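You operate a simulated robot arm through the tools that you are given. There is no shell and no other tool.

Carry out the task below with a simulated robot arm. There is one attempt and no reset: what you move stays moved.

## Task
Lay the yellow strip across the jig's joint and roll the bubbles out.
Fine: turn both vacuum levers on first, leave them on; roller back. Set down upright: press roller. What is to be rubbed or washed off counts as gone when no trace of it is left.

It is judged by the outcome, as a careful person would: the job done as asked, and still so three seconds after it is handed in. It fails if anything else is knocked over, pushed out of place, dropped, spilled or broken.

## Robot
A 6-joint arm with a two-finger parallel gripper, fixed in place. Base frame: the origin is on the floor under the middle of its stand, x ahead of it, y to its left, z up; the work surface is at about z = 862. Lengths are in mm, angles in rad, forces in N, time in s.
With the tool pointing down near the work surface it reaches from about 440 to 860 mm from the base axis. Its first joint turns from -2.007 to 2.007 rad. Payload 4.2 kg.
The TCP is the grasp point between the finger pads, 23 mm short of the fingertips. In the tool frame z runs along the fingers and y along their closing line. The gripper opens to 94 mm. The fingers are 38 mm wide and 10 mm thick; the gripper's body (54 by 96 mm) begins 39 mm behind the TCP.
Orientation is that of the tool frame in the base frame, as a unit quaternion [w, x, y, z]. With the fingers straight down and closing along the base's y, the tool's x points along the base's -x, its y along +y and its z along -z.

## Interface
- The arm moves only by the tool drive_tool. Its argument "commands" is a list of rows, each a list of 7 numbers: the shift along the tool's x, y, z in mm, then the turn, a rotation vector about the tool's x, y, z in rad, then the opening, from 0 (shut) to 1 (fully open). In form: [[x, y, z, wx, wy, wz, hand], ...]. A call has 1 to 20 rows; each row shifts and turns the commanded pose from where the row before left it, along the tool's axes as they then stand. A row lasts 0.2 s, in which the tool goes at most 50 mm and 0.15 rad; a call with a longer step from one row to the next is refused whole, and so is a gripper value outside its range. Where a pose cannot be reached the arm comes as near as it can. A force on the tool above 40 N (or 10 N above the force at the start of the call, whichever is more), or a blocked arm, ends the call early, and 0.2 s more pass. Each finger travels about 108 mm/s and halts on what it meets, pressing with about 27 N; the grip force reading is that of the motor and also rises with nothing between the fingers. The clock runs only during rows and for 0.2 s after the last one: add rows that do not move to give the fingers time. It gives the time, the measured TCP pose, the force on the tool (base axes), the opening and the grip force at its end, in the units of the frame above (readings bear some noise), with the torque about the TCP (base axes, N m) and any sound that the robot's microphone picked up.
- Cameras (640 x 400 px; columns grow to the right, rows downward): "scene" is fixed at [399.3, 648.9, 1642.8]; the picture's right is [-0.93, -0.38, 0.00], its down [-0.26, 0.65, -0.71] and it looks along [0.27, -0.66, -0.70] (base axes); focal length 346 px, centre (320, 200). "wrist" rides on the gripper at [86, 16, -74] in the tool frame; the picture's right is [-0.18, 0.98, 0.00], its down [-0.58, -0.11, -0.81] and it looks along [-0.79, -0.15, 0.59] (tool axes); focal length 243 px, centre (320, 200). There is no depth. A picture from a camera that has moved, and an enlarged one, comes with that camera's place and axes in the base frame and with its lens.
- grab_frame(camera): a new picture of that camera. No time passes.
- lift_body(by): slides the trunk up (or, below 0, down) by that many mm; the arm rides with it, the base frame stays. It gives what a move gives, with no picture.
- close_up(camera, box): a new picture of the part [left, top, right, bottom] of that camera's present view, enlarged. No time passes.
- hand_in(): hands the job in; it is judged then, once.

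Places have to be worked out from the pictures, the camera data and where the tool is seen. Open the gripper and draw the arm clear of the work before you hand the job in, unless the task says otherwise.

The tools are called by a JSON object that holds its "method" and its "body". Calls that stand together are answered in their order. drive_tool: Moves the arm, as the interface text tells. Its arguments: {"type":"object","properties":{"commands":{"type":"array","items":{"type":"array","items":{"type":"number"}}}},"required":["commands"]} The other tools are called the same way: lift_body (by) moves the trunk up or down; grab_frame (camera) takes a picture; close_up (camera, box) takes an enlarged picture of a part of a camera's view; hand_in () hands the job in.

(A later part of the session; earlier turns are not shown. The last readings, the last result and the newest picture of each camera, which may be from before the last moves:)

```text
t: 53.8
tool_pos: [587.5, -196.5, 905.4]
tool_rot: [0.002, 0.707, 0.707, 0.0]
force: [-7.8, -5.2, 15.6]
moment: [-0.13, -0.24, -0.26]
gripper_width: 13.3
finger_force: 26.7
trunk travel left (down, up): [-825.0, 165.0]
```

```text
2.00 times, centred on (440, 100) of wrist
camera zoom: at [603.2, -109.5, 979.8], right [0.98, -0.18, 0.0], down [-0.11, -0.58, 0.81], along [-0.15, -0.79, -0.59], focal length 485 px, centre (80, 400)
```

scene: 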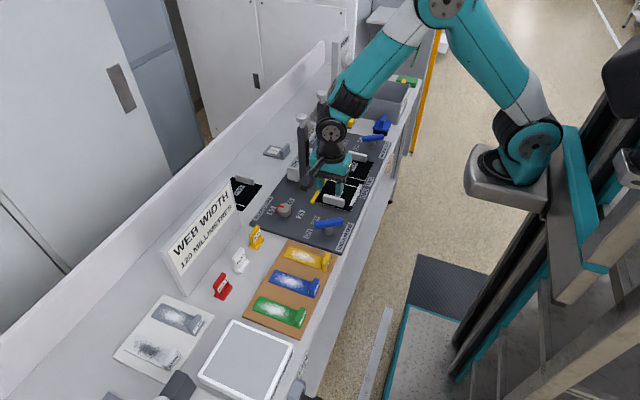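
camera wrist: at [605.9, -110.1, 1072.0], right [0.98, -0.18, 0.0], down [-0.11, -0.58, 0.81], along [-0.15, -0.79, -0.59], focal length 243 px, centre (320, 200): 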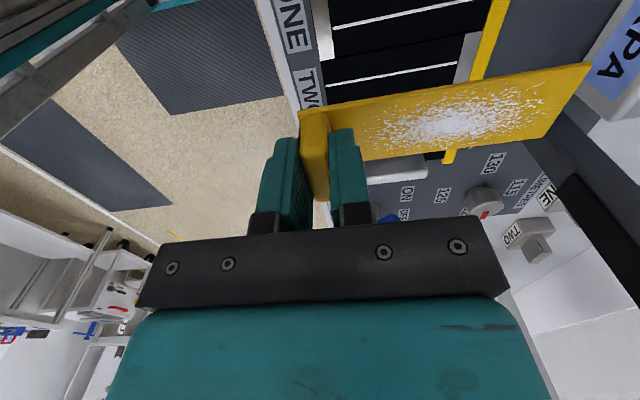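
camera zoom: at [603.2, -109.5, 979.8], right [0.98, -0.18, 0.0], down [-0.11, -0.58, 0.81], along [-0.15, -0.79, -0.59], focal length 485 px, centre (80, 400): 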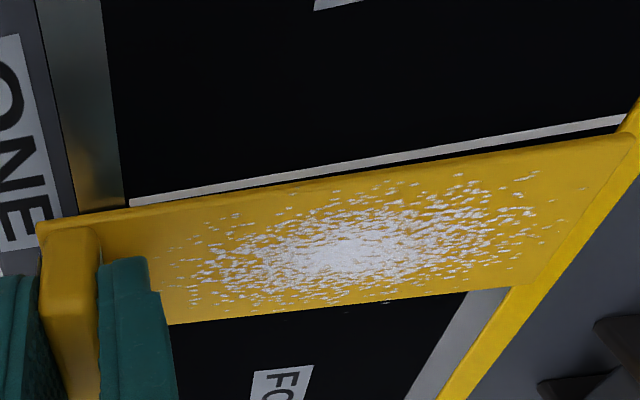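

Alignment looks right (strip edge along the white line, clear of the ruler). I ease the load 1 mm, open the fingers and rise straight up.

{"method": "drive_tool", "body": {"commands": [[0, 0, -0.8, 0, 0, 0, 0], [0, 0, 0, 0, 0, 0, 0], [0, 0, 0, 0, 0, 0, 0.18], [0, 0, 0, 0, 0, 0, 0.3], [0, 0, 0, 0, 0, 0, 0.4], [0, 0, 0, 0, 0, 0, 0.4], [0, 0, -20, 0, 0, 0, 0.4], [0, 0, -30, 0, 0, 0, 0.4], [0, 0, -40, 0, 0, 0, 0.4], [0, 0, 0, 0, 0, 0, 0.4]]}}

{"method": "grab_frame", "body": {"camera": "wrist"}}

{"method": "close_up", "body": {"camera": "scene", "box": [320, 150, 380, 195]}}

```text
t: 56.0
tool_pos: [586.7, -195.9, 995.8]
tool_rot: [0.001, 0.707, 0.707, 0.0]
force: [-0.1, -0.5, 0.6]
moment: [0.0, -0.01, 0.0]
gripper_width: 37.6
finger_force: 0.0
trunk travel left (down, up): [-825.0, 165.0]
```

```text
taken
camera wrist: at [602.6, -108.5, 1069.4], right [0.98, -0.18, 0.0], down [-0.11, -0.58, 0.81], along [-0.15, -0.79, -0.59], focal length 243 px, centre (320, 200)
```

wrist: 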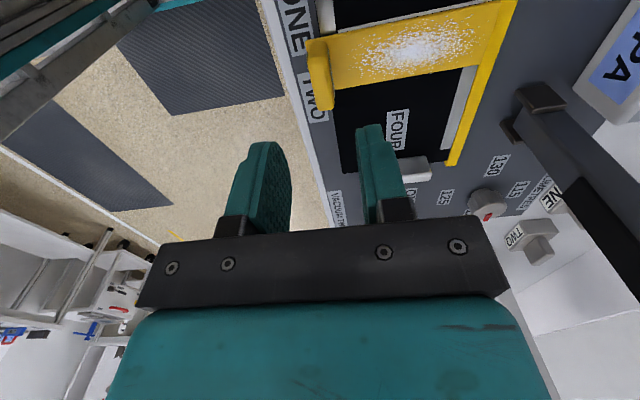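

```text
8.89 times, centred on (350, 172) of scene
camera zoom: at [399.3, 648.9, 1642.8], right [-0.93, -0.38, 0.0], down [-0.26, 0.65, -0.71], along [0.27, -0.66, -0.7], focal length 3074 px, centre (53, 444)
```

zoom: 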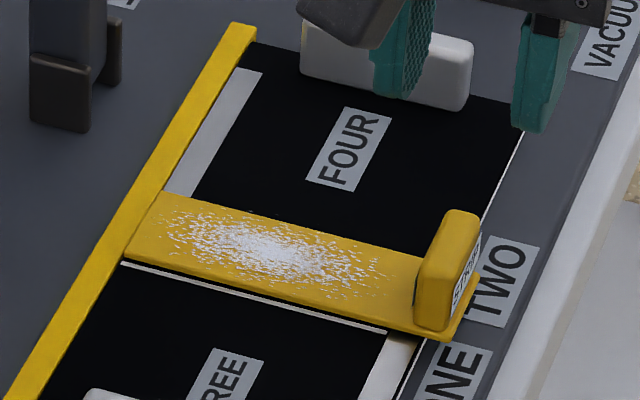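

The strip rests on the joint. I zoom in to check the fit on both sides.

{"method": "close_up", "body": {"camera": "wrist", "box": [280, 0, 540, 180]}}

{"method": "close_up", "body": {"camera": "scene", "box": [325, 160, 350, 185]}}

```text
2.22 times, centred on (410, 90) of wrist
camera zoom: at [602.6, -108.5, 1069.4], right [0.98, -0.18, 0.0], down [-0.11, -0.58, 0.81], along [-0.15, -0.79, -0.59], focal length 539 px, centre (120, 444)
```

zoom: 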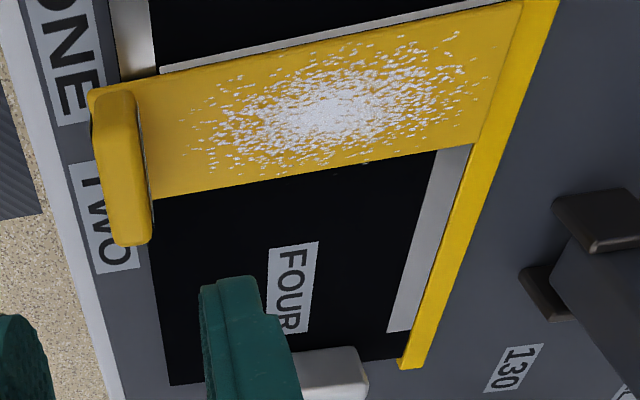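

```text
16.00 times, centred on (338, 172) of scene
camera zoom: at [399.3, 648.9, 1642.8], right [-0.93, -0.38, 0.0], down [-0.26, 0.65, -0.71], along [0.27, -0.66, -0.7], focal length 5532 px, centre (40, 640)
```

zoom: 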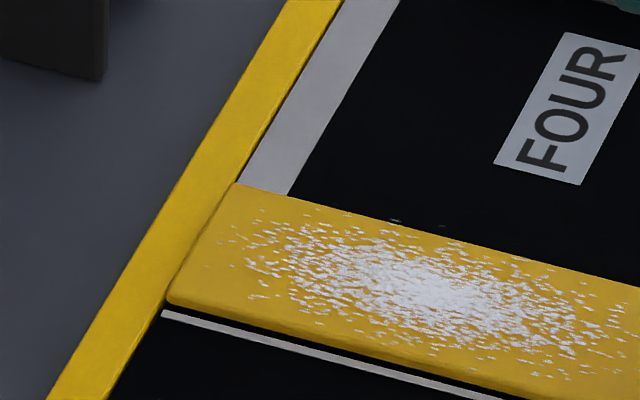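

To judge centring without parallax I raise the tool and tilt it so the wrist camera looks straight down on the strip.

{"method": "drive_tool", "body": {"commands": [[0, 0, -45, 0, 0, 0, 0.4], [0, 0, -45, 0, 0, 0, 0.4], [0, 0, 0, 0, 0.15, 0, 0.4], [0, 0, 0, 0, 0.15, 0, 0.4], [0, 0, 0, 0, 0.15, 0, 0.4], [0, 0, 0, 0, 0.15, 0, 0.4], [0, 0, 0, 0, 0.15, 0, 0.4], [0, 0, 0, 0, 0, 0, 0.4]]}}

{"method": "grab_frame", "body": {"camera": "wrist"}}

```text
t: 57.8
tool_pos: [587.5, -197.7, 1085.9]
tool_rot: [-0.259, 0.657, 0.658, 0.26]
force: [-0.2, -0.5, -0.1]
moment: [0.0, 0.02, -0.02]
gripper_width: 37.8
finger_force: 0.1
trunk travel left (down, up): [-825.0, 165.0]
```

```text
taken
camera wrist: at [602.6, -183.5, 1199.2], right [0.98, -0.13, -0.12], down [-0.11, -0.98, 0.19], along [-0.15, -0.18, -0.97], focal length 243 px, centre (320, 200)
```

wrist: 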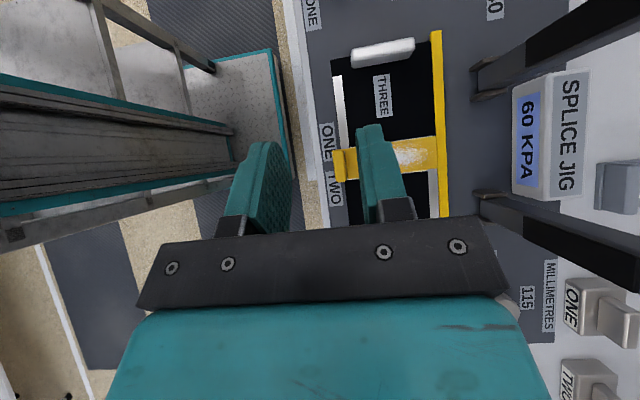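

{"method": "close_up", "body": {"camera": "wrist", "box": [325, 100, 455, 200]}}

```text
4.00 times, centred on (390, 150) of wrist
camera zoom: at [602.6, -183.5, 1199.2], right [0.98, -0.13, -0.12], down [-0.11, -0.98, 0.19], along [-0.15, -0.18, -0.97], focal length 970 px, centre (40, 400)
```

zoom: 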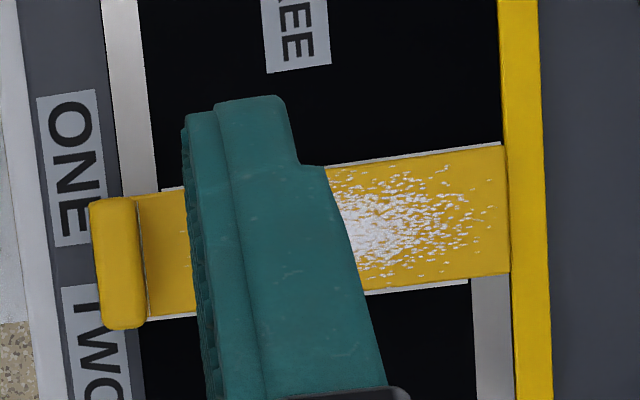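

From above, both white guide lines show evenly along each edge and the far end sits just off the ruler — the strip is well centred on the joint. Now I level the tool and move toward the roller to measure it.

{"method": "drive_tool", "body": {"commands": [[0, 0, 0, 0, -0.15, 0, 0.4], [0, 0, 0, 0, -0.15, 0, 0.4], [0, 0, 0, 0, -0.15, 0, 0.4], [0, 0, 0, 0, -0.15, 0, 0.4], [0, 0, 0, 0, -0.15, 0, 0.4], [-36, 4.3, 9, 0, 0, 0, 0.4], [-36, 4.3, 9, 0, 0, 0, 0.4], [-36, 4.3, 9, 0, 0, 0, 0.4], [-36, 4.3, 9, 0, 0, 0, 0.4], [-36, 4.3, 9, 0, 0, 0, 0.4], [-36, 4.3, 9, 0, 0, 0, 0.4], [-36, 4.3, 9, 0, 0, 0, 0.4], [0, 0, 0, 0, 0, 0, 0.4]]}}

{"method": "grab_frame", "body": {"camera": "wrist"}}

{"method": "close_up", "body": {"camera": "scene", "box": [340, 80, 420, 150]}}

```text
t: 60.6
tool_pos: [616.4, -450.3, 1021.8]
tool_rot: [0.001, 0.707, 0.708, 0.0]
force: [0.0, -0.2, 0.2]
moment: [0.01, 0.0, 0.0]
gripper_width: 37.6
finger_force: 0.1
trunk travel left (down, up): [-825.0, 165.0]
```

```text
taken
camera wrist: at [632.7, -363.0, 1096.0], right [0.98, -0.18, 0.0], down [-0.11, -0.58, 0.81], along [-0.15, -0.79, -0.59], focal length 243 px, centre (320, 200)
```

wrist: 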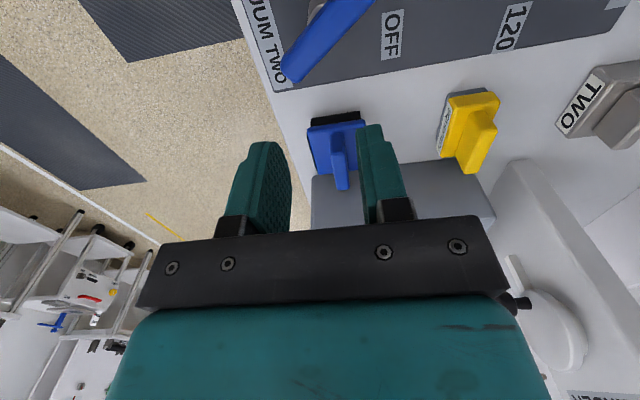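

```text
5.71 times, centred on (380, 115) of scene
camera zoom: at [399.3, 648.9, 1642.8], right [-0.93, -0.38, 0.0], down [-0.26, 0.65, -0.71], along [0.27, -0.66, -0.7], focal length 1976 px, centre (-23, 686)
```

zoom: 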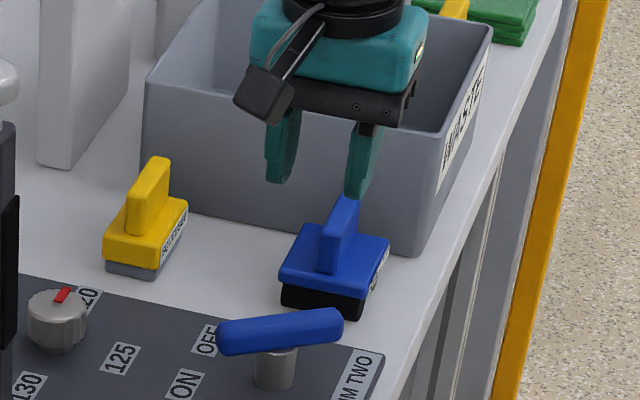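

{"method": "close_up", "body": {"camera": "wrist", "box": [290, 90, 390, 210]}}

{"method": "close_up", "body": {"camera": "scene", "box": [370, 100, 400, 130]}}

```text
3.33 times, centred on (340, 150) of wrist
camera zoom: at [632.7, -363.0, 1096.0], right [0.98, -0.18, 0.0], down [-0.11, -0.58, 0.81], along [-0.15, -0.79, -0.59], focal length 809 px, centre (253, 367)
```

zoom: 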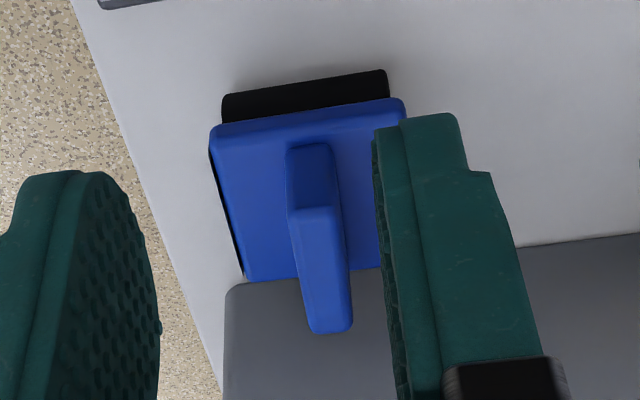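

```text
13.33 times, centred on (385, 115) of scene
camera zoom: at [399.3, 648.9, 1642.8], right [-0.93, -0.38, 0.0], down [-0.26, 0.65, -0.71], along [0.27, -0.66, -0.7], focal length 4610 px, centre (-547, 1333)
```

zoom: 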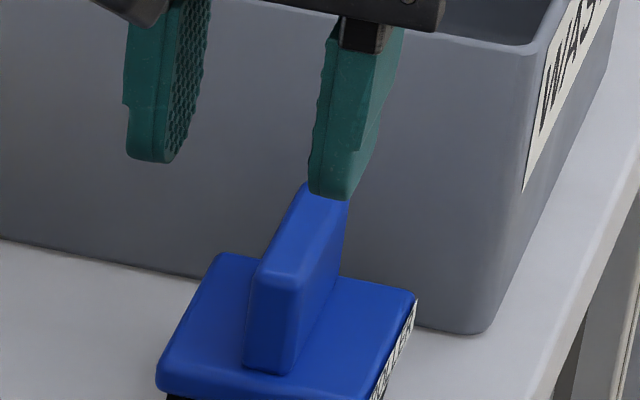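

The roller centre is about (620.6, −547), body top ≈ z 897, handle 14 mm thick up to z≈924, bin wall at y≈−615. I move above the handle and descend part-way.

{"method": "drive_tool", "body": {"commands": [[-33, 1.4, 7, 0, 0, 0, 0.45], [-33, 1.4, 7, 0, 0, 0, 0.45], [-32, 1.4, 8, 0, 0, 0, 0.45], [0, 0, 25, 0, 0, 0, 0.45], [0, 0, 25, 0, 0, 0, 0.45], [0, 0, 0, 0, 0, 0, 0.45]]}}

{"method": "close_up", "body": {"camera": "wrist", "box": [220, 60, 420, 240]}}

{"method": "close_up", "body": {"camera": "scene", "box": [350, 70, 420, 140]}}

```text
t: 62.0
tool_pos: [622.2, -547.0, 950.8]
tool_rot: [0.001, 0.707, 0.707, 0.0]
force: [0.5, 0.3, -0.1]
moment: [-0.01, 0.02, 0.01]
gripper_width: 42.1
finger_force: 0.0
trunk travel left (down, up): [-825.0, 165.0]
```

```text
2.22 times, centred on (320, 150) of wrist
camera zoom: at [638.2, -459.6, 1024.8], right [0.98, -0.18, 0.0], down [-0.11, -0.58, 0.81], along [-0.15, -0.79, -0.59], focal length 539 px, centre (320, 311)
```

zoom: 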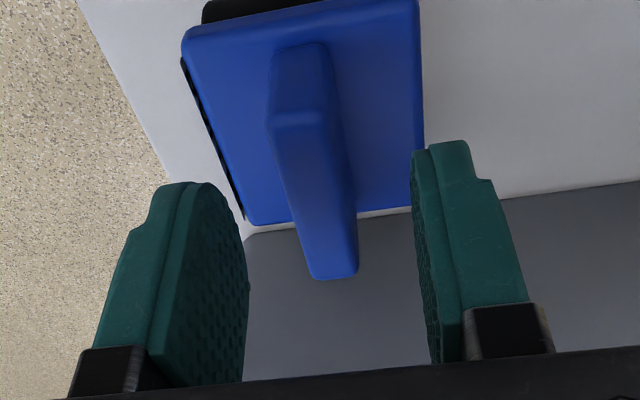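

```text
5.71 times, centred on (385, 105) of scene
camera zoom: at [399.3, 648.9, 1642.8], right [-0.93, -0.38, 0.0], down [-0.26, 0.65, -0.71], along [0.27, -0.66, -0.7], focal length 1976 px, centre (-51, 743)
```

zoom: 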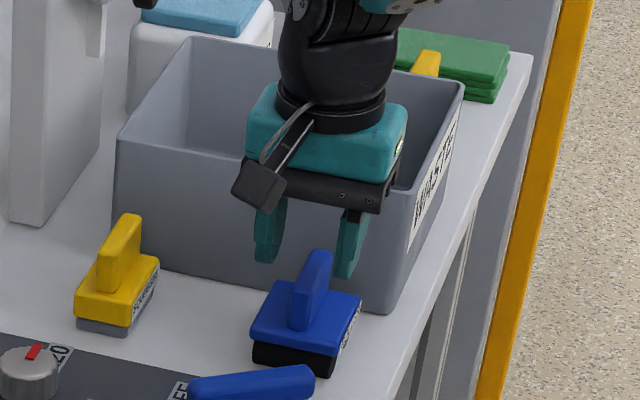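

The handle centre is 4–5 mm further −y than the TCP; I adjust, descend to TCP z≈925 and grip the handle.

{"method": "drive_tool", "body": {"commands": [[-4.5, -0.7, 10, 0, 0, 0, 0.45], [0, 0, 10, 0, 0, 0, 0.45], [0, 0, 6, 0, 0, 0, 0.45], [0, 0, 0, 0, 0, 0, 0.45], [0, 0, 0, 0, 0, 0, 0.25], [0, 0, 0, 0, 0, 0, 0.1], [0, 0, 0, 0, 0, 0, 0], [0, 0, 0, 0, 0, 0, 0]]}}

{"method": "close_up", "body": {"camera": "wrist", "box": [220, 60, 420, 240]}}

{"method": "close_up", "body": {"camera": "scene", "box": [360, 90, 410, 140]}}

```text
t: 63.8
tool_pos: [621.0, -552.5, 925.1]
tool_rot: [0.001, 0.707, 0.707, 0.0]
force: [-1.2, -1.5, -0.1]
moment: [-0.02, 0.04, -0.02]
gripper_width: 15.3
finger_force: 26.7
trunk travel left (down, up): [-825.0, 165.0]
```

```text
2.22 times, centred on (320, 150) of wrist
camera zoom: at [637.2, -463.6, 999.2], right [0.98, -0.18, 0.0], down [-0.11, -0.58, 0.81], along [-0.15, -0.79, -0.59], focal length 539 px, centre (320, 311)
```

zoom: 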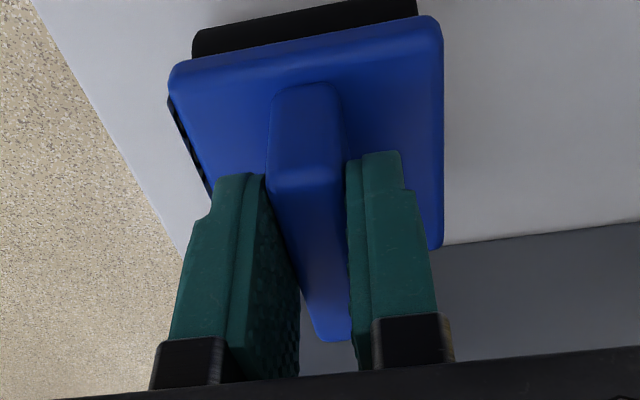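

```text
8.00 times, centred on (385, 115) of scene
camera zoom: at [399.3, 648.9, 1642.8], right [-0.93, -0.38, 0.0], down [-0.26, 0.65, -0.71], along [0.27, -0.66, -0.7], focal length 2766 px, centre (-200, 880)
```

zoom: 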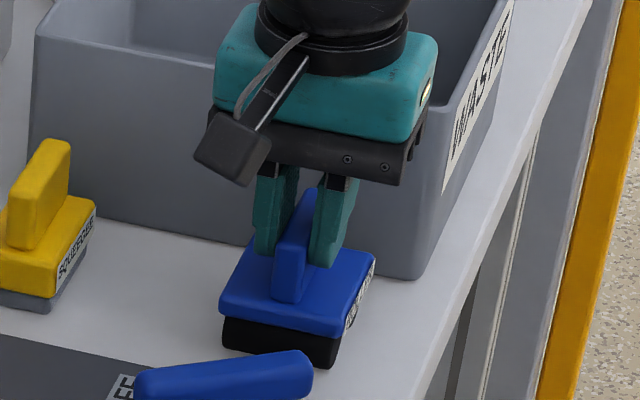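

The roller is gripped (15.3 mm) at home pose TCP (621.0, −552.5, 925.1), which I'll use for returning it. I lift it straight up.

{"method": "drive_tool", "body": {"commands": [[0, 0, -4, 0, 0, 0, 0], [0, 0, -8, 0, 0, 0, 0], [0, 0, -20, 0, 0, 0, 0], [0, 0, -30, 0, 0, 0, 0], [0, 0, -30, 0, 0, 0, 0], [0, 0, 0, 0, 0, 0, 0]]}}

{"method": "grab_frame", "body": {"camera": "wrist"}}

{"method": "close_up", "body": {"camera": "scene", "box": [340, 60, 420, 140]}}

```text
t: 65.2
tool_pos: [622.2, -551.4, 1017.7]
tool_rot: [0.002, 0.708, 0.707, 0.001]
force: [0.0, 0.0, -1.1]
moment: [0.0, 0.02, -0.02]
gripper_width: 15.5
finger_force: 27.2
trunk travel left (down, up): [-825.0, 165.0]
```

```text
taken
camera wrist: at [637.8, -463.5, 1092.2], right [0.98, -0.18, 0.0], down [-0.11, -0.58, 0.81], along [-0.15, -0.79, -0.59], focal length 243 px, centre (320, 200)
```

wrist: 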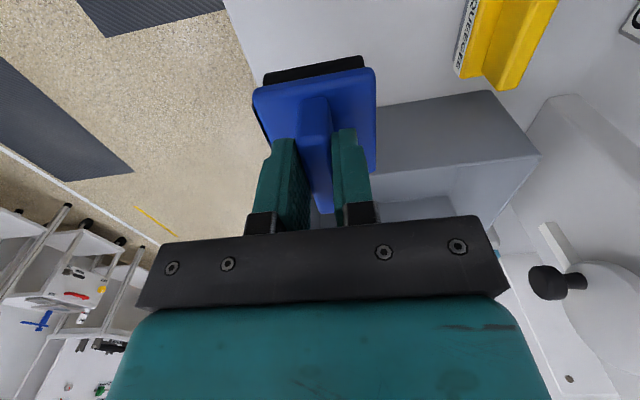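

```text
5.00 times, centred on (380, 100) of scene
camera zoom: at [399.3, 648.9, 1642.8], right [-0.93, -0.38, 0.0], down [-0.26, 0.65, -0.71], along [0.27, -0.66, -0.7], focal length 1729 px, centre (20, 700)
```

zoom: 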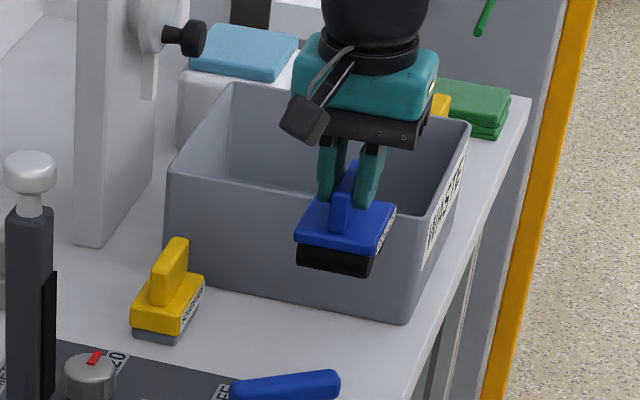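

The roller is up and level. I carry it over the strip's middle (TCP ≈ (650, −201)), staying high above the lever and handles.

{"method": "drive_tool", "body": {"commands": [[35, 2.8, 0, 0, 0, 0, 0], [35, 2.8, 0, 0, 0, 0, 0], [35, 2.8, 0, 0, 0, 0, 0], [35, 2.8, 0, 0, 0, 0, 0], [35, 2.8, 0, 0, 0, 0, 0], [35, 2.8, 0, 0, 0, 0, 0], [35, 2.8, 0, 0, 0, 0, 0], [35, 2.8, 0, 0, 0, 0, 0], [35, 2.8, 0, 0, 0, 0, 0], [35, 2.8, 0, 0, 0, 0, 0], [0, 0, 25, 0, 0, 0, 0], [0, 0, 20, 0, 0, 0, 0], [0, 0, 0, 0, 0, 0, 0]]}}

{"method": "grab_frame", "body": {"camera": "wrist"}}

{"method": "close_up", "body": {"camera": "scene", "box": [300, 110, 400, 200]}}

```text
t: 68.0
tool_pos: [649.1, -201.3, 972.8]
tool_rot: [0.002, 0.707, 0.707, 0.0]
force: [0.5, -0.1, -1.5]
moment: [-0.01, 0.0, 0.01]
gripper_width: 15.6
finger_force: 27.2
trunk travel left (down, up): [-825.0, 165.0]
```

```text
taken
camera wrist: at [664.6, -113.5, 1046.7], right [0.98, -0.18, 0.0], down [-0.11, -0.58, 0.81], along [-0.15, -0.79, -0.59], focal length 243 px, centre (320, 200)
```

wrist: 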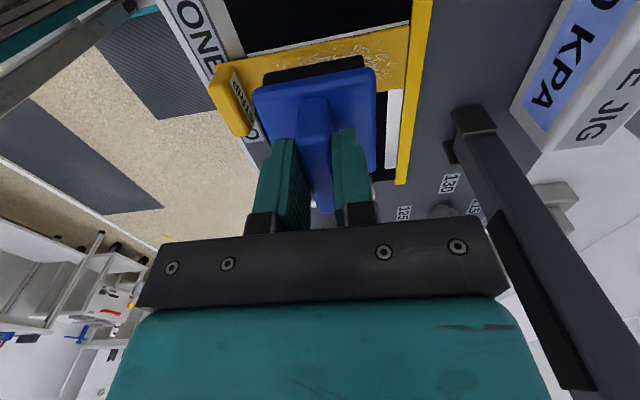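

```text
4.44 times, centred on (350, 155) of scene
camera zoom: at [399.3, 648.9, 1642.8], right [-0.93, -0.38, 0.0], down [-0.26, 0.65, -0.71], along [0.27, -0.66, -0.7], focal length 1537 px, centre (187, 400)
```

zoom: 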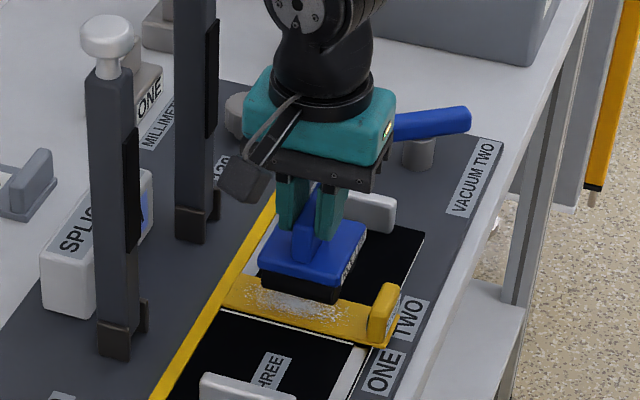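

I lower to about 6 mm above the strip and look closely at the clearances to tab and ruler.

{"method": "drive_tool", "body": {"commands": [[0, 0, 15, 0, 0, 0, 0], [0, 0, 13, 0, 0, 0, 0], [0, 0, 0, 0, 0, 0, 0]]}}

{"method": "close_up", "body": {"camera": "wrist", "box": [180, 0, 440, 200]}}

{"method": "close_up", "body": {"camera": "scene", "box": [330, 145, 390, 195]}}

```text
t: 68.7
tool_pos: [650.0, -201.1, 950.1]
tool_rot: [0.004, 0.707, 0.707, 0.002]
force: [-9.3, -3.4, 30.3]
moment: [0.16, 0.81, 0.1]
gripper_width: 15.3
finger_force: 27.0
trunk travel left (down, up): [-825.0, 165.0]
stopped in row 3: the force on the tool passed its limit at 46 N (the readings are from after the stop); the commanded pose is now the measured one
```

```text
2.00 times, centred on (310, 100) of wrist
camera zoom: at [665.3, -112.9, 1023.9], right [0.98, -0.18, 0.01], down [-0.12, -0.58, 0.81], along [-0.14, -0.79, -0.59], focal length 485 px, centre (340, 400)
```

zoom: 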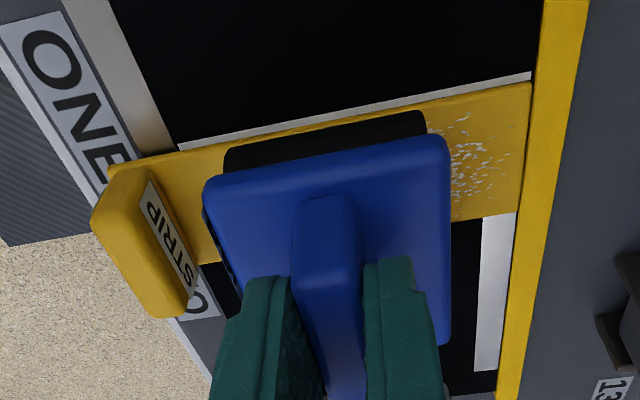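

```text
8.00 times, centred on (360, 170) of scene
camera zoom: at [399.3, 648.9, 1642.8], right [-0.93, -0.38, 0.0], down [-0.26, 0.65, -0.71], along [0.27, -0.66, -0.7], focal length 2766 px, centre (0, 440)
```

zoom: 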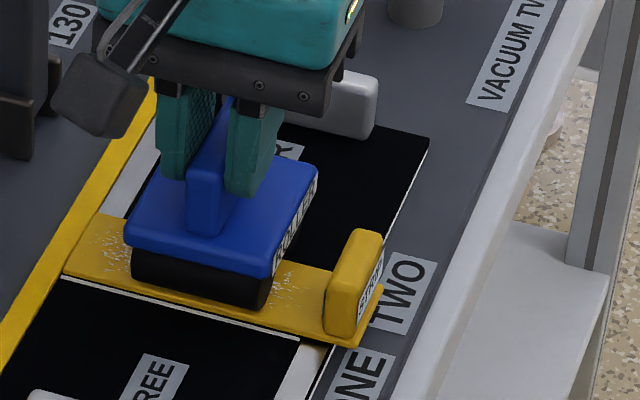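

Contact came earlier than expected (z≈950, 30 N). I back off 2 mm to relieve it and zoom in to see what the roller is touching.

{"method": "drive_tool", "body": {"commands": [[0, 0, -1.5, 0, 0, 0, 0], [0, 0, 0, 0, 0, 0, 0]]}}

{"method": "close_up", "body": {"camera": "scene", "box": [340, 160, 375, 190]}}

{"method": "close_up", "body": {"camera": "wrist", "box": [220, 20, 420, 120]}}

```text
t: 69.3
tool_pos: [650.9, -200.4, 950.4]
tool_rot: [0.005, 0.707, 0.707, 0.002]
force: [-6.6, -5.4, 25.5]
moment: [-0.09, 0.46, 0.06]
gripper_width: 15.4
finger_force: 27.6
trunk travel left (down, up): [-825.0, 165.0]
```

```text
13.33 times, centred on (358, 175) of scene
camera zoom: at [399.3, 648.9, 1642.8], right [-0.93, -0.38, 0.0], down [-0.26, 0.65, -0.71], along [0.27, -0.66, -0.7], focal length 4610 px, centre (-180, 533)
```

zoom: 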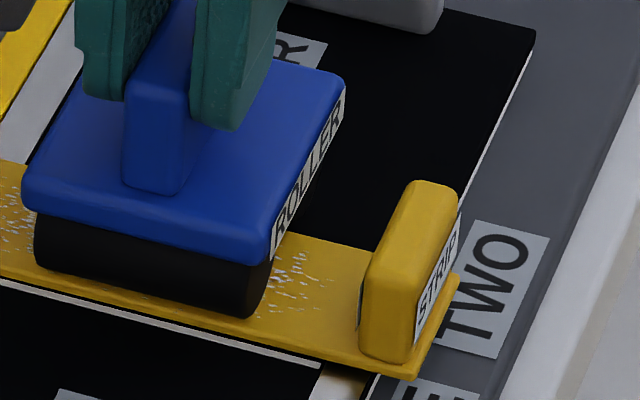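

```text
3.20 times, centred on (320, 70) of wrist
camera zoom: at [666.1, -112.4, 1024.0], right [0.98, -0.18, 0.01], down [-0.12, -0.58, 0.81], along [-0.14, -0.79, -0.59], focal length 776 px, centre (320, 616)
```

zoom: 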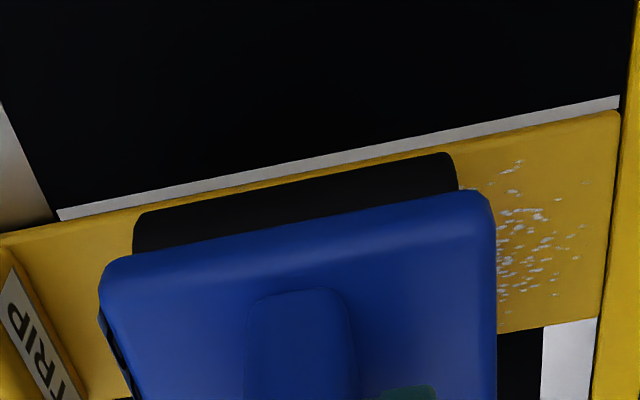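

The roller is pressing on the strip itself (25 N). I ease to about 20 N and roll 12 mm toward +y as a test, checking that the strip stays put.

{"method": "drive_tool", "body": {"commands": [[0, 0, -1.5, 0, 0, 0, 0], [4, 0, 0, 0, 0, 0, 0], [4, 0, 0, 0, 0, 0, 0], [4, 0, 0, 0, 0, 0, 0], [0, 0, 0, 0, 0, 0, 0]]}}

{"method": "close_up", "body": {"camera": "scene", "box": [325, 155, 380, 195]}}

{"method": "close_up", "body": {"camera": "wrist", "box": [180, 0, 440, 120]}}

```text
t: 70.5
tool_pos: [649.9, -188.6, 949.1]
tool_rot: [0.004, 0.706, 0.708, 0.003]
force: [0.7, -7.0, 15.5]
moment: [-0.85, -0.08, -0.01]
gripper_width: 15.6
finger_force: 27.0
trunk travel left (down, up): [-825.0, 165.0]
```

```text
10.00 times, centred on (352, 175) of scene
camera zoom: at [399.3, 648.9, 1642.8], right [-0.93, -0.38, 0.0], down [-0.26, 0.65, -0.71], along [0.27, -0.66, -0.7], focal length 3458 px, centre (-5, 450)
```

zoom: 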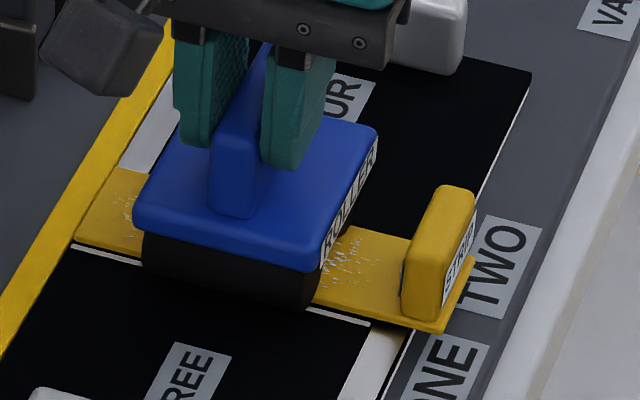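

```text
2.46 times, centred on (310, 60) of wrist
camera zoom: at [665.9, -100.0, 1024.4], right [0.98, -0.18, 0.01], down [-0.11, -0.58, 0.81], along [-0.14, -0.79, -0.59], focal length 597 px, centre (345, 545)
```

zoom: 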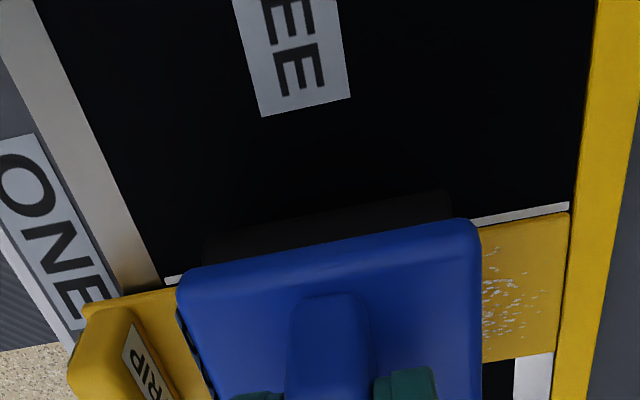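

The strip has not moved and contact is on the −y roll (15 N). I continue the stroke so that roll sweeps across the strip's width, then look at the effect on the bubbles.

{"method": "drive_tool", "body": {"commands": [[5, 0, 0, 0, 0, 0, 0], [5, 0, 0, 0, 0, 0, 0], [5, 0, 0, 0, 0, 0, 0], [5, 0, 0, 0, 0, 0, 0], [5, 0, 0, 0, 0, 0, 0], [5, 0, 0, 0, 0, 0, 0], [0, 0, 0, 0, 0, 0, 0]]}}

{"method": "close_up", "body": {"camera": "scene", "box": [325, 155, 380, 195]}}

{"method": "close_up", "body": {"camera": "wrist", "box": [180, 0, 440, 120]}}

```text
t: 72.1
tool_pos: [650.9, -158.9, 951.2]
tool_rot: [0.002, 0.707, 0.708, 0.002]
force: [-0.6, -4.2, 5.7]
moment: [-0.54, -0.04, -0.06]
gripper_width: 15.6
finger_force: 27.3
trunk travel left (down, up): [-825.0, 165.0]
```

```text
10.00 times, centred on (352, 175) of scene
camera zoom: at [399.3, 648.9, 1642.8], right [-0.93, -0.38, 0.0], down [-0.26, 0.65, -0.71], along [0.27, -0.66, -0.7], focal length 3458 px, centre (-5, 450)
```

zoom: 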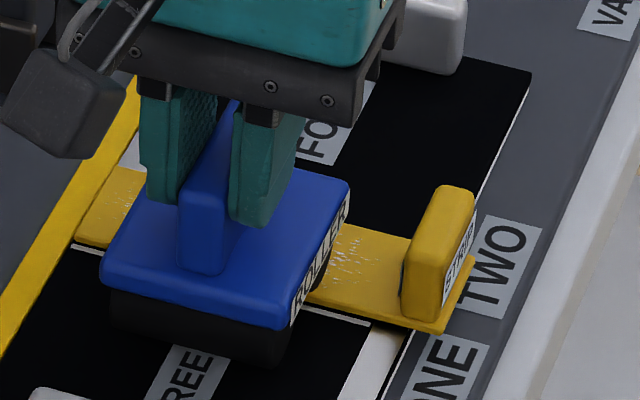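

```text
2.46 times, centred on (310, 60) of wrist
camera zoom: at [666.2, -69.8, 1024.5], right [0.98, -0.18, 0.01], down [-0.11, -0.58, 0.81], along [-0.14, -0.79, -0.59], focal length 597 px, centre (345, 545)
```

zoom: 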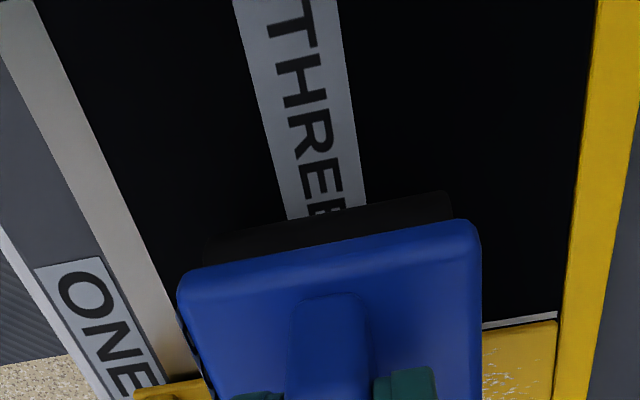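

Force dropped to ~6 N near the strip's edge. I press ~1.5 mm more, roll back across to −193, then lift off and move the roller to the −y side so I can see the result.

{"method": "drive_tool", "body": {"commands": [[-3, 0, 1.5, 0, 0, 0, 0], [-5, 0, 0, 0, 0, 0, 0], [-5, 0, 0, 0, 0, 0, 0], [-5, 0, 0, 0, 0, 0, 0], [-5, 0, 0, 0, 0, 0, 0], [-5, 0, 0, 0, 0, 0, 0], [-5, 0, 0, 0, 0, 0, 0], [0, 0, 0, 0, 0, 0, 0]]}}

{"method": "drive_tool", "body": {"commands": [[0, 0, -10, 0, 0, 0, 0], [0, 0, -30, 0, 0, 0, 0], [-30, 0, 0, 0, 0, 0, 0], [-40, 0, 0, 0, 0, 0, 0], [-30, 0, 0, 0, 0, 0, 0], [0, 0, 0, 0, 0, 0, 0]]}}

{"method": "close_up", "body": {"camera": "scene", "box": [325, 155, 380, 195]}}

{"method": "grab_frame", "body": {"camera": "wrist"}}

```text
t: 73.9
tool_pos: [650.4, -192.6, 947.1]
tool_rot: [0.004, 0.708, 0.706, 0.0]
force: [-0.3, -1.1, 4.8]
moment: [-0.17, -0.11, -0.04]
gripper_width: 15.7
finger_force: 26.4
trunk travel left (down, up): [-825.0, 165.0]
```

```text
t: 75.3
tool_pos: [649.7, -294.4, 988.0]
tool_rot: [0.002, 0.707, 0.707, 0.001]
force: [-0.2, -0.2, -2.0]
moment: [0.03, 0.01, -0.01]
gripper_width: 15.3
finger_force: 27.2
trunk travel left (down, up): [-825.0, 165.0]
```

```text
10.00 times, centred on (352, 175) of scene
camera zoom: at [399.3, 648.9, 1642.8], right [-0.93, -0.38, 0.0], down [-0.26, 0.65, -0.71], along [0.27, -0.66, -0.7], focal length 3458 px, centre (-5, 450)
```

zoom: 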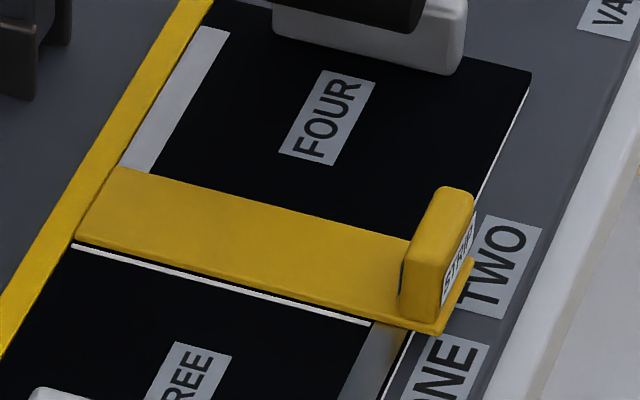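

```text
taken
camera wrist: at [665.9, -205.5, 1063.4], right [0.98, -0.18, 0.01], down [-0.11, -0.58, 0.81], along [-0.14, -0.79, -0.59], focal length 243 px, centre (320, 200)
```

wrist: 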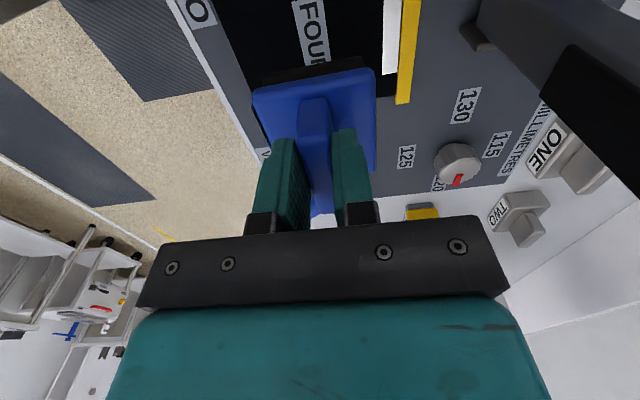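

The strip now looks clear of bubbles. I zoom in closely to check for any trace.

{"method": "close_up", "body": {"camera": "scene", "box": [330, 168, 352, 186]}}

{"method": "close_up", "body": {"camera": "scene", "box": [348, 170, 374, 190]}}

{"method": "close_up", "body": {"camera": "scene", "box": [330, 165, 376, 192]}}

```text
16.00 times, centred on (341, 177) of scene
camera zoom: at [399.3, 648.9, 1642.8], right [-0.93, -0.38, 0.0], down [-0.26, 0.65, -0.71], along [0.27, -0.66, -0.7], focal length 5532 px, centre (-16, 568)
```

zoom: 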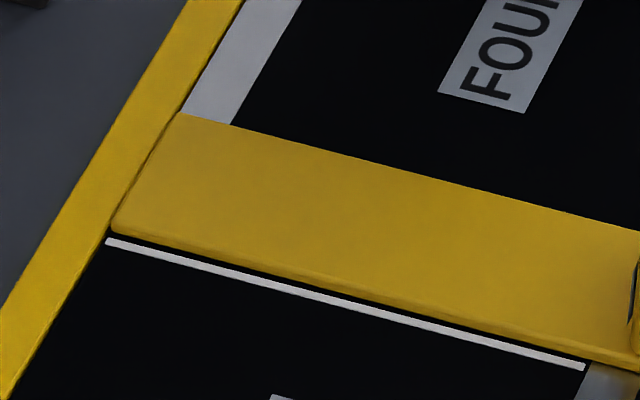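

```text
16.00 times, centred on (361, 180) of scene
camera zoom: at [399.3, 648.9, 1642.8], right [-0.93, -0.38, 0.0], down [-0.26, 0.65, -0.71], along [0.27, -0.66, -0.7], focal length 5532 px, centre (-336, 520)
```

zoom: 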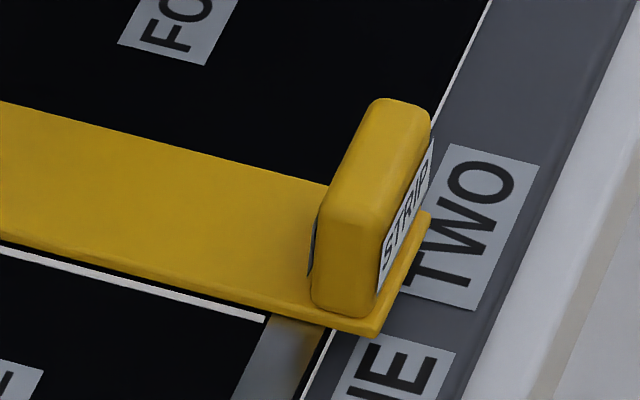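

```text
13.91 times, centred on (353, 178) of scene
camera zoom: at [399.3, 648.9, 1642.8], right [-0.93, -0.38, 0.0], down [-0.26, 0.65, -0.71], along [0.27, -0.66, -0.7], focal length 4811 px, centre (-139, 499)
```

zoom: 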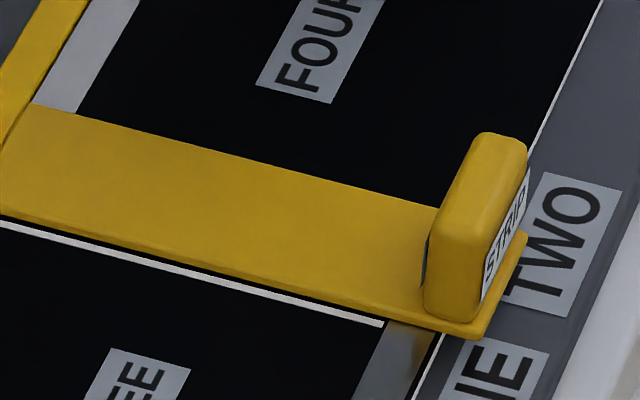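

No bubbles are visible from the scene camera. Before returning the roller I check from above with the tilted wrist camera, looking for traces and confirming the strip's centring.

{"method": "drive_tool", "body": {"commands": [[0, 0, -40, 0, 0, 0, 0], [0, 0, -40, 0, 0, 0, 0], [24, -20, -10, 0, 0, 0, 0], [24, -20, -10, 0, 0, 0, 0], [24, -20, 0, 0, 0, 0, 0], [20, -20, 0, 0, 0, 0, 0], [0, 0, 0, 0, 0.15, 0, 0], [0, 0, 0, 0, 0.15, 0, 0], [0, 0, 0, 0, 0.15, 0, 0], [0, 0, 0, 0, 0.15, 0, 0], [0, 0, 0, 0, 0.15, 0, 0], [0, 0, 0, 0, 0, 0, 0]]}}

{"method": "grab_frame", "body": {"camera": "wrist"}}

```text
t: 77.9
tool_pos: [569.5, -198.3, 1088.8]
tool_rot: [-0.257, 0.658, 0.659, 0.26]
force: [0.4, -0.1, -1.2]
moment: [-0.05, 0.01, 0.0]
gripper_width: 15.4
finger_force: 27.1
trunk travel left (down, up): [-825.0, 165.0]
```

```text
taken
camera wrist: at [585.1, -185.2, 1202.2], right [0.98, -0.13, -0.12], down [-0.11, -0.97, 0.19], along [-0.14, -0.18, -0.97], focal length 243 px, centre (320, 200)
```

wrist: 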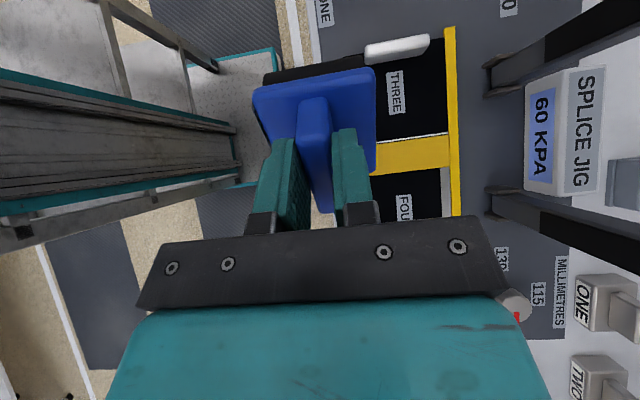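

{"method": "close_up", "body": {"camera": "wrist", "box": [365, 115, 465, 195]}}

{"method": "close_up", "body": {"camera": "wrist", "box": [370, 125, 420, 185]}}

```text
5.00 times, centred on (415, 155) of wrist
camera zoom: at [585.1, -185.2, 1202.2], right [0.98, -0.13, -0.12], down [-0.11, -0.97, 0.19], along [-0.14, -0.18, -0.97], focal length 1213 px, centre (-155, 425)
```

zoom: 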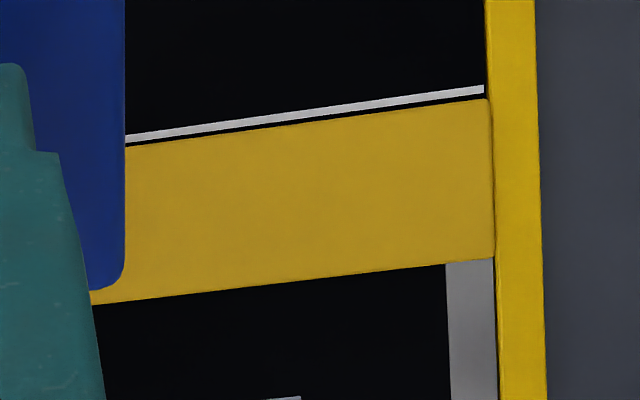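

```text
6.67 times, centred on (395, 155) of wrist
camera zoom: at [585.1, -185.2, 1202.2], right [0.98, -0.13, -0.12], down [-0.11, -0.97, 0.19], along [-0.14, -0.18, -0.97], focal length 1618 px, centre (-180, 500)
```

zoom: 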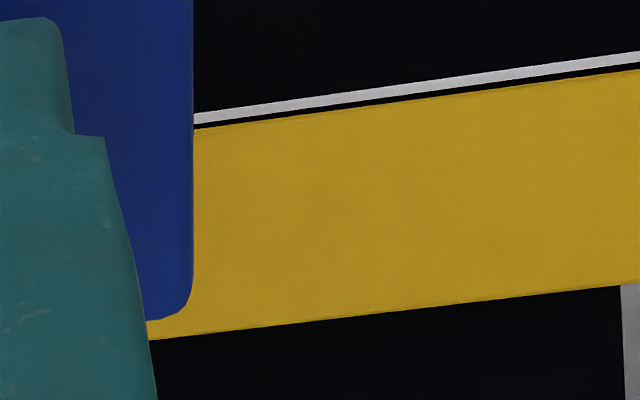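

The strip is clean but has drifted about 1–2 mm toward −y. I'll do one more light pass, only in the +y direction, to be sure of the bubbles and to ease it back; first I level the tool and hover over the strip.

{"method": "drive_tool", "body": {"commands": [[0, 0, 0, 0, -0.15, 0, 0], [0, 0, 0, 0, -0.15, 0, 0], [0, 0, 0, 0, -0.15, 0, 0], [0, 0, 0, 0, -0.15, 0, 0], [0, 0, 0, 0, -0.15, 0, 0], [2, 20.2, 30, 0, 0, 0, 0], [2, 20.2, 30, 0, 0, 0, 0], [2, 20.2, 30, 0, 0, 0, 0], [2, 20.2, 30, 0, 0, 0, 0], [0, 0, 8, 0, 0, 0, 0], [0, 0, 0, 0, 0, 0, 0]]}}

```text
t: 80.3
tool_pos: [652.5, -191.2, 960.0]
tool_rot: [0.003, 0.707, 0.707, 0.002]
force: [-0.1, 0.1, -1.0]
moment: [-0.01, 0.0, -0.02]
gripper_width: 15.2
finger_force: 26.9
trunk travel left (down, up): [-825.0, 165.0]
```

{"method": "drive_tool", "body": {"commands": [[0, 0, 3, 0.007, 0, 0, 0], [0, 0, 3, 0, 0, 0, 0], [0, 0, 2, 0, 0, 0, 0], [0, 0, 1, 0, 0, 0, 0], [0, 0, 0, 0, 0, 0, 0]]}}

```text
t: 81.5
tool_pos: [652.4, -191.0, 950.2]
tool_rot: [0.001, 0.707, 0.707, 0.0]
force: [0.0, 0.4, -1.7]
moment: [0.04, -0.02, 0.02]
gripper_width: 15.5
finger_force: 26.9
trunk travel left (down, up): [-825.0, 165.0]
```

No contact yet at z≈950; I lower in 1 mm steps until it presses lightly.

{"method": "drive_tool", "body": {"commands": [[0, 0, 1, 0, 0, 0, 0], [0, 0, 1, 0, 0, 0, 0], [0, 0, 1, 0, 0, 0, 0], [0, 0, 0, 0, 0, 0, 0]]}}

```text
t: 82.5
tool_pos: [652.7, -191.0, 948.3]
tool_rot: [0.001, 0.707, 0.707, -0.001]
force: [-0.2, -0.3, 4.2]
moment: [-0.09, 0.01, -0.05]
gripper_width: 15.6
finger_force: 27.3
trunk travel left (down, up): [-825.0, 165.0]
```

Contact at z≈948. I press about 1.5 mm more and roll +30 mm in y, then lift off.

{"method": "drive_tool", "body": {"commands": [[0, 0, 1.5, 0, 0, 0, 0], [0, 0, 0, 0, 0, 0, 0], [4, 0, 0, 0, 0, 0, 0], [4, 0, 0, 0, 0, 0, 0], [4, 0, 0, 0, 0, 0, 0], [4, 0, 0, 0, 0, 0, 0], [4, 0, 0, 0, 0, 0, 0], [4, 0, 0, 0, 0, 0, 0]]}}

{"method": "close_up", "body": {"camera": "scene", "box": [325, 155, 380, 195]}}

```text
t: 84.3
tool_pos: [651.6, -167.6, 947.0]
tool_rot: [0.0, 0.707, 0.707, -0.001]
force: [-0.5, -9.7, 12.3]
moment: [-1.12, 0.0, -0.03]
gripper_width: 15.7
finger_force: 27.2
trunk travel left (down, up): [-825.0, 165.0]
```

```text
10.00 times, centred on (352, 175) of scene
camera zoom: at [399.3, 648.9, 1642.8], right [-0.93, -0.38, 0.0], down [-0.26, 0.65, -0.71], along [0.27, -0.66, -0.7], focal length 3458 px, centre (-5, 450)
```

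zoom: 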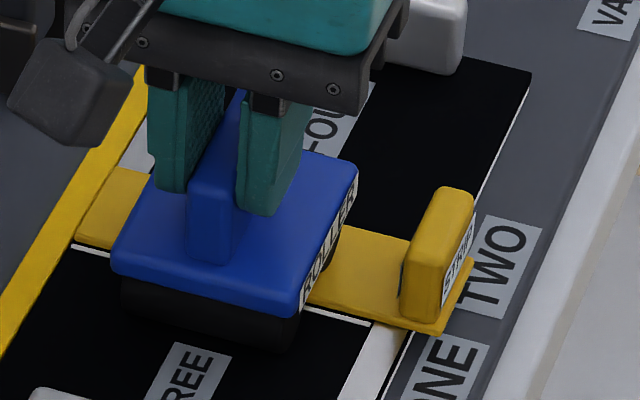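

The pass went smoothly (12 N). I lift straight off and move clear to inspect the strip again.

{"method": "drive_tool", "body": {"commands": [[0, 0, -5, 0, 0, 0, 0], [0, 0, -25, 0, 0, 0, 0], [0, 0, -40, 0, 0, 0, 0], [-40, 0, 0, 0, 0, 0, 0], [-40, 0, 0, 0, 0, 0, 0], [-40, 0, 0, 0, 0, 0, 0], [-20, 0, 0, 0, 0, 0, 0], [0, 0, 0, 0, 0, 0, 0]]}}

{"method": "close_up", "body": {"camera": "scene", "box": [325, 155, 380, 195]}}

{"method": "close_up", "body": {"camera": "scene", "box": [330, 168, 352, 186]}}

```text
t: 86.1
tool_pos: [651.6, -309.5, 1017.9]
tool_rot: [0.0, 0.707, 0.707, -0.002]
force: [-0.1, -0.1, -1.5]
moment: [-0.02, 0.0, -0.02]
gripper_width: 15.7
finger_force: 27.5
trunk travel left (down, up): [-825.0, 165.0]
```

```text
10.00 times, centred on (352, 175) of scene
camera zoom: at [399.3, 648.9, 1642.8], right [-0.93, -0.38, 0.0], down [-0.26, 0.65, -0.71], along [0.27, -0.66, -0.7], focal length 3458 px, centre (-5, 450)
```

zoom: 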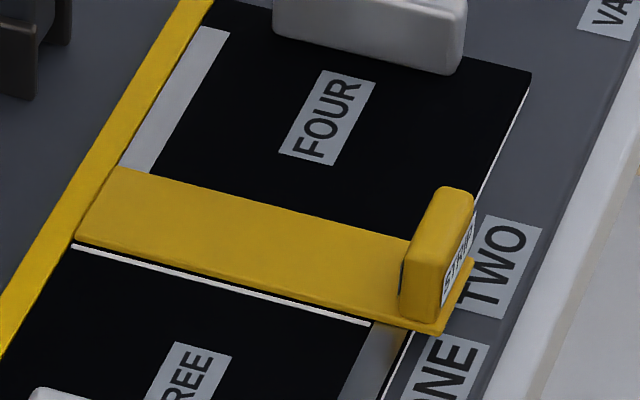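

```text
16.00 times, centred on (341, 177) of scene
camera zoom: at [399.3, 648.9, 1642.8], right [-0.93, -0.38, 0.0], down [-0.26, 0.65, -0.71], along [0.27, -0.66, -0.7], focal length 5532 px, centre (-16, 568)
```

zoom: 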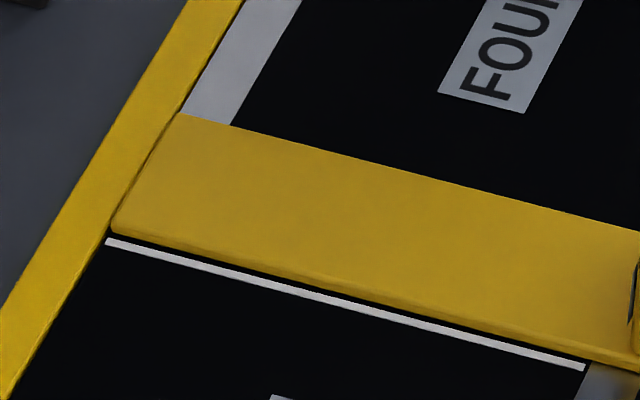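

The strip is clean and firmly in place. Now I take the roller back over its home spot at (621, −552.5).

{"method": "drive_tool", "body": {"commands": [[-34.7, -4.4, 0, 0, 0, 0, 0], [-34.7, -4.4, 0, 0, 0, 0, 0], [-34.7, -4.4, 0, 0, 0, 0, 0], [-34.7, -4.4, 0, 0, 0, 0, 0], [-34.7, -4.4, 0, 0, 0, 0, 0], [-34.7, -4.4, 0, 0, 0, 0, 0], [-34.7, -4.2, 0, 0, 0, 0, 0], [0, 0, 0, 0, 0, 0, 0], [0, 0, 0, 0, 0, 0, 0]]}}

{"method": "close_up", "body": {"camera": "scene", "box": [340, 60, 420, 140]}}

{"method": "grab_frame", "body": {"camera": "wrist"}}

```text
t: 88.1
tool_pos: [621.9, -548.4, 1015.8]
tool_rot: [0.0, 0.708, 0.707, 0.0]
force: [0.1, 0.4, -1.9]
moment: [-0.03, 0.01, 0.01]
gripper_width: 15.8
finger_force: 27.1
trunk travel left (down, up): [-825.0, 165.0]
```

```text
5.00 times, centred on (380, 100) of scene
camera zoom: at [399.3, 648.9, 1642.8], right [-0.93, -0.38, 0.0], down [-0.26, 0.65, -0.71], along [0.27, -0.66, -0.7], focal length 1729 px, centre (20, 700)
```

zoom: 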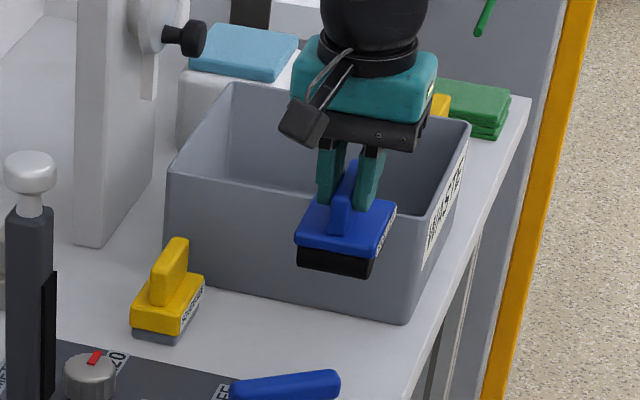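

```text
taken
camera wrist: at [637.8, -461.8, 1090.9], right [0.98, -0.18, 0.0], down [-0.11, -0.58, 0.81], along [-0.15, -0.79, -0.59], focal length 243 px, centre (320, 200)
```

wrist: 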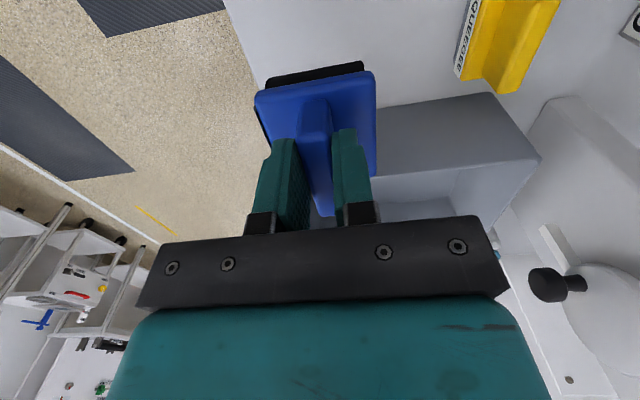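

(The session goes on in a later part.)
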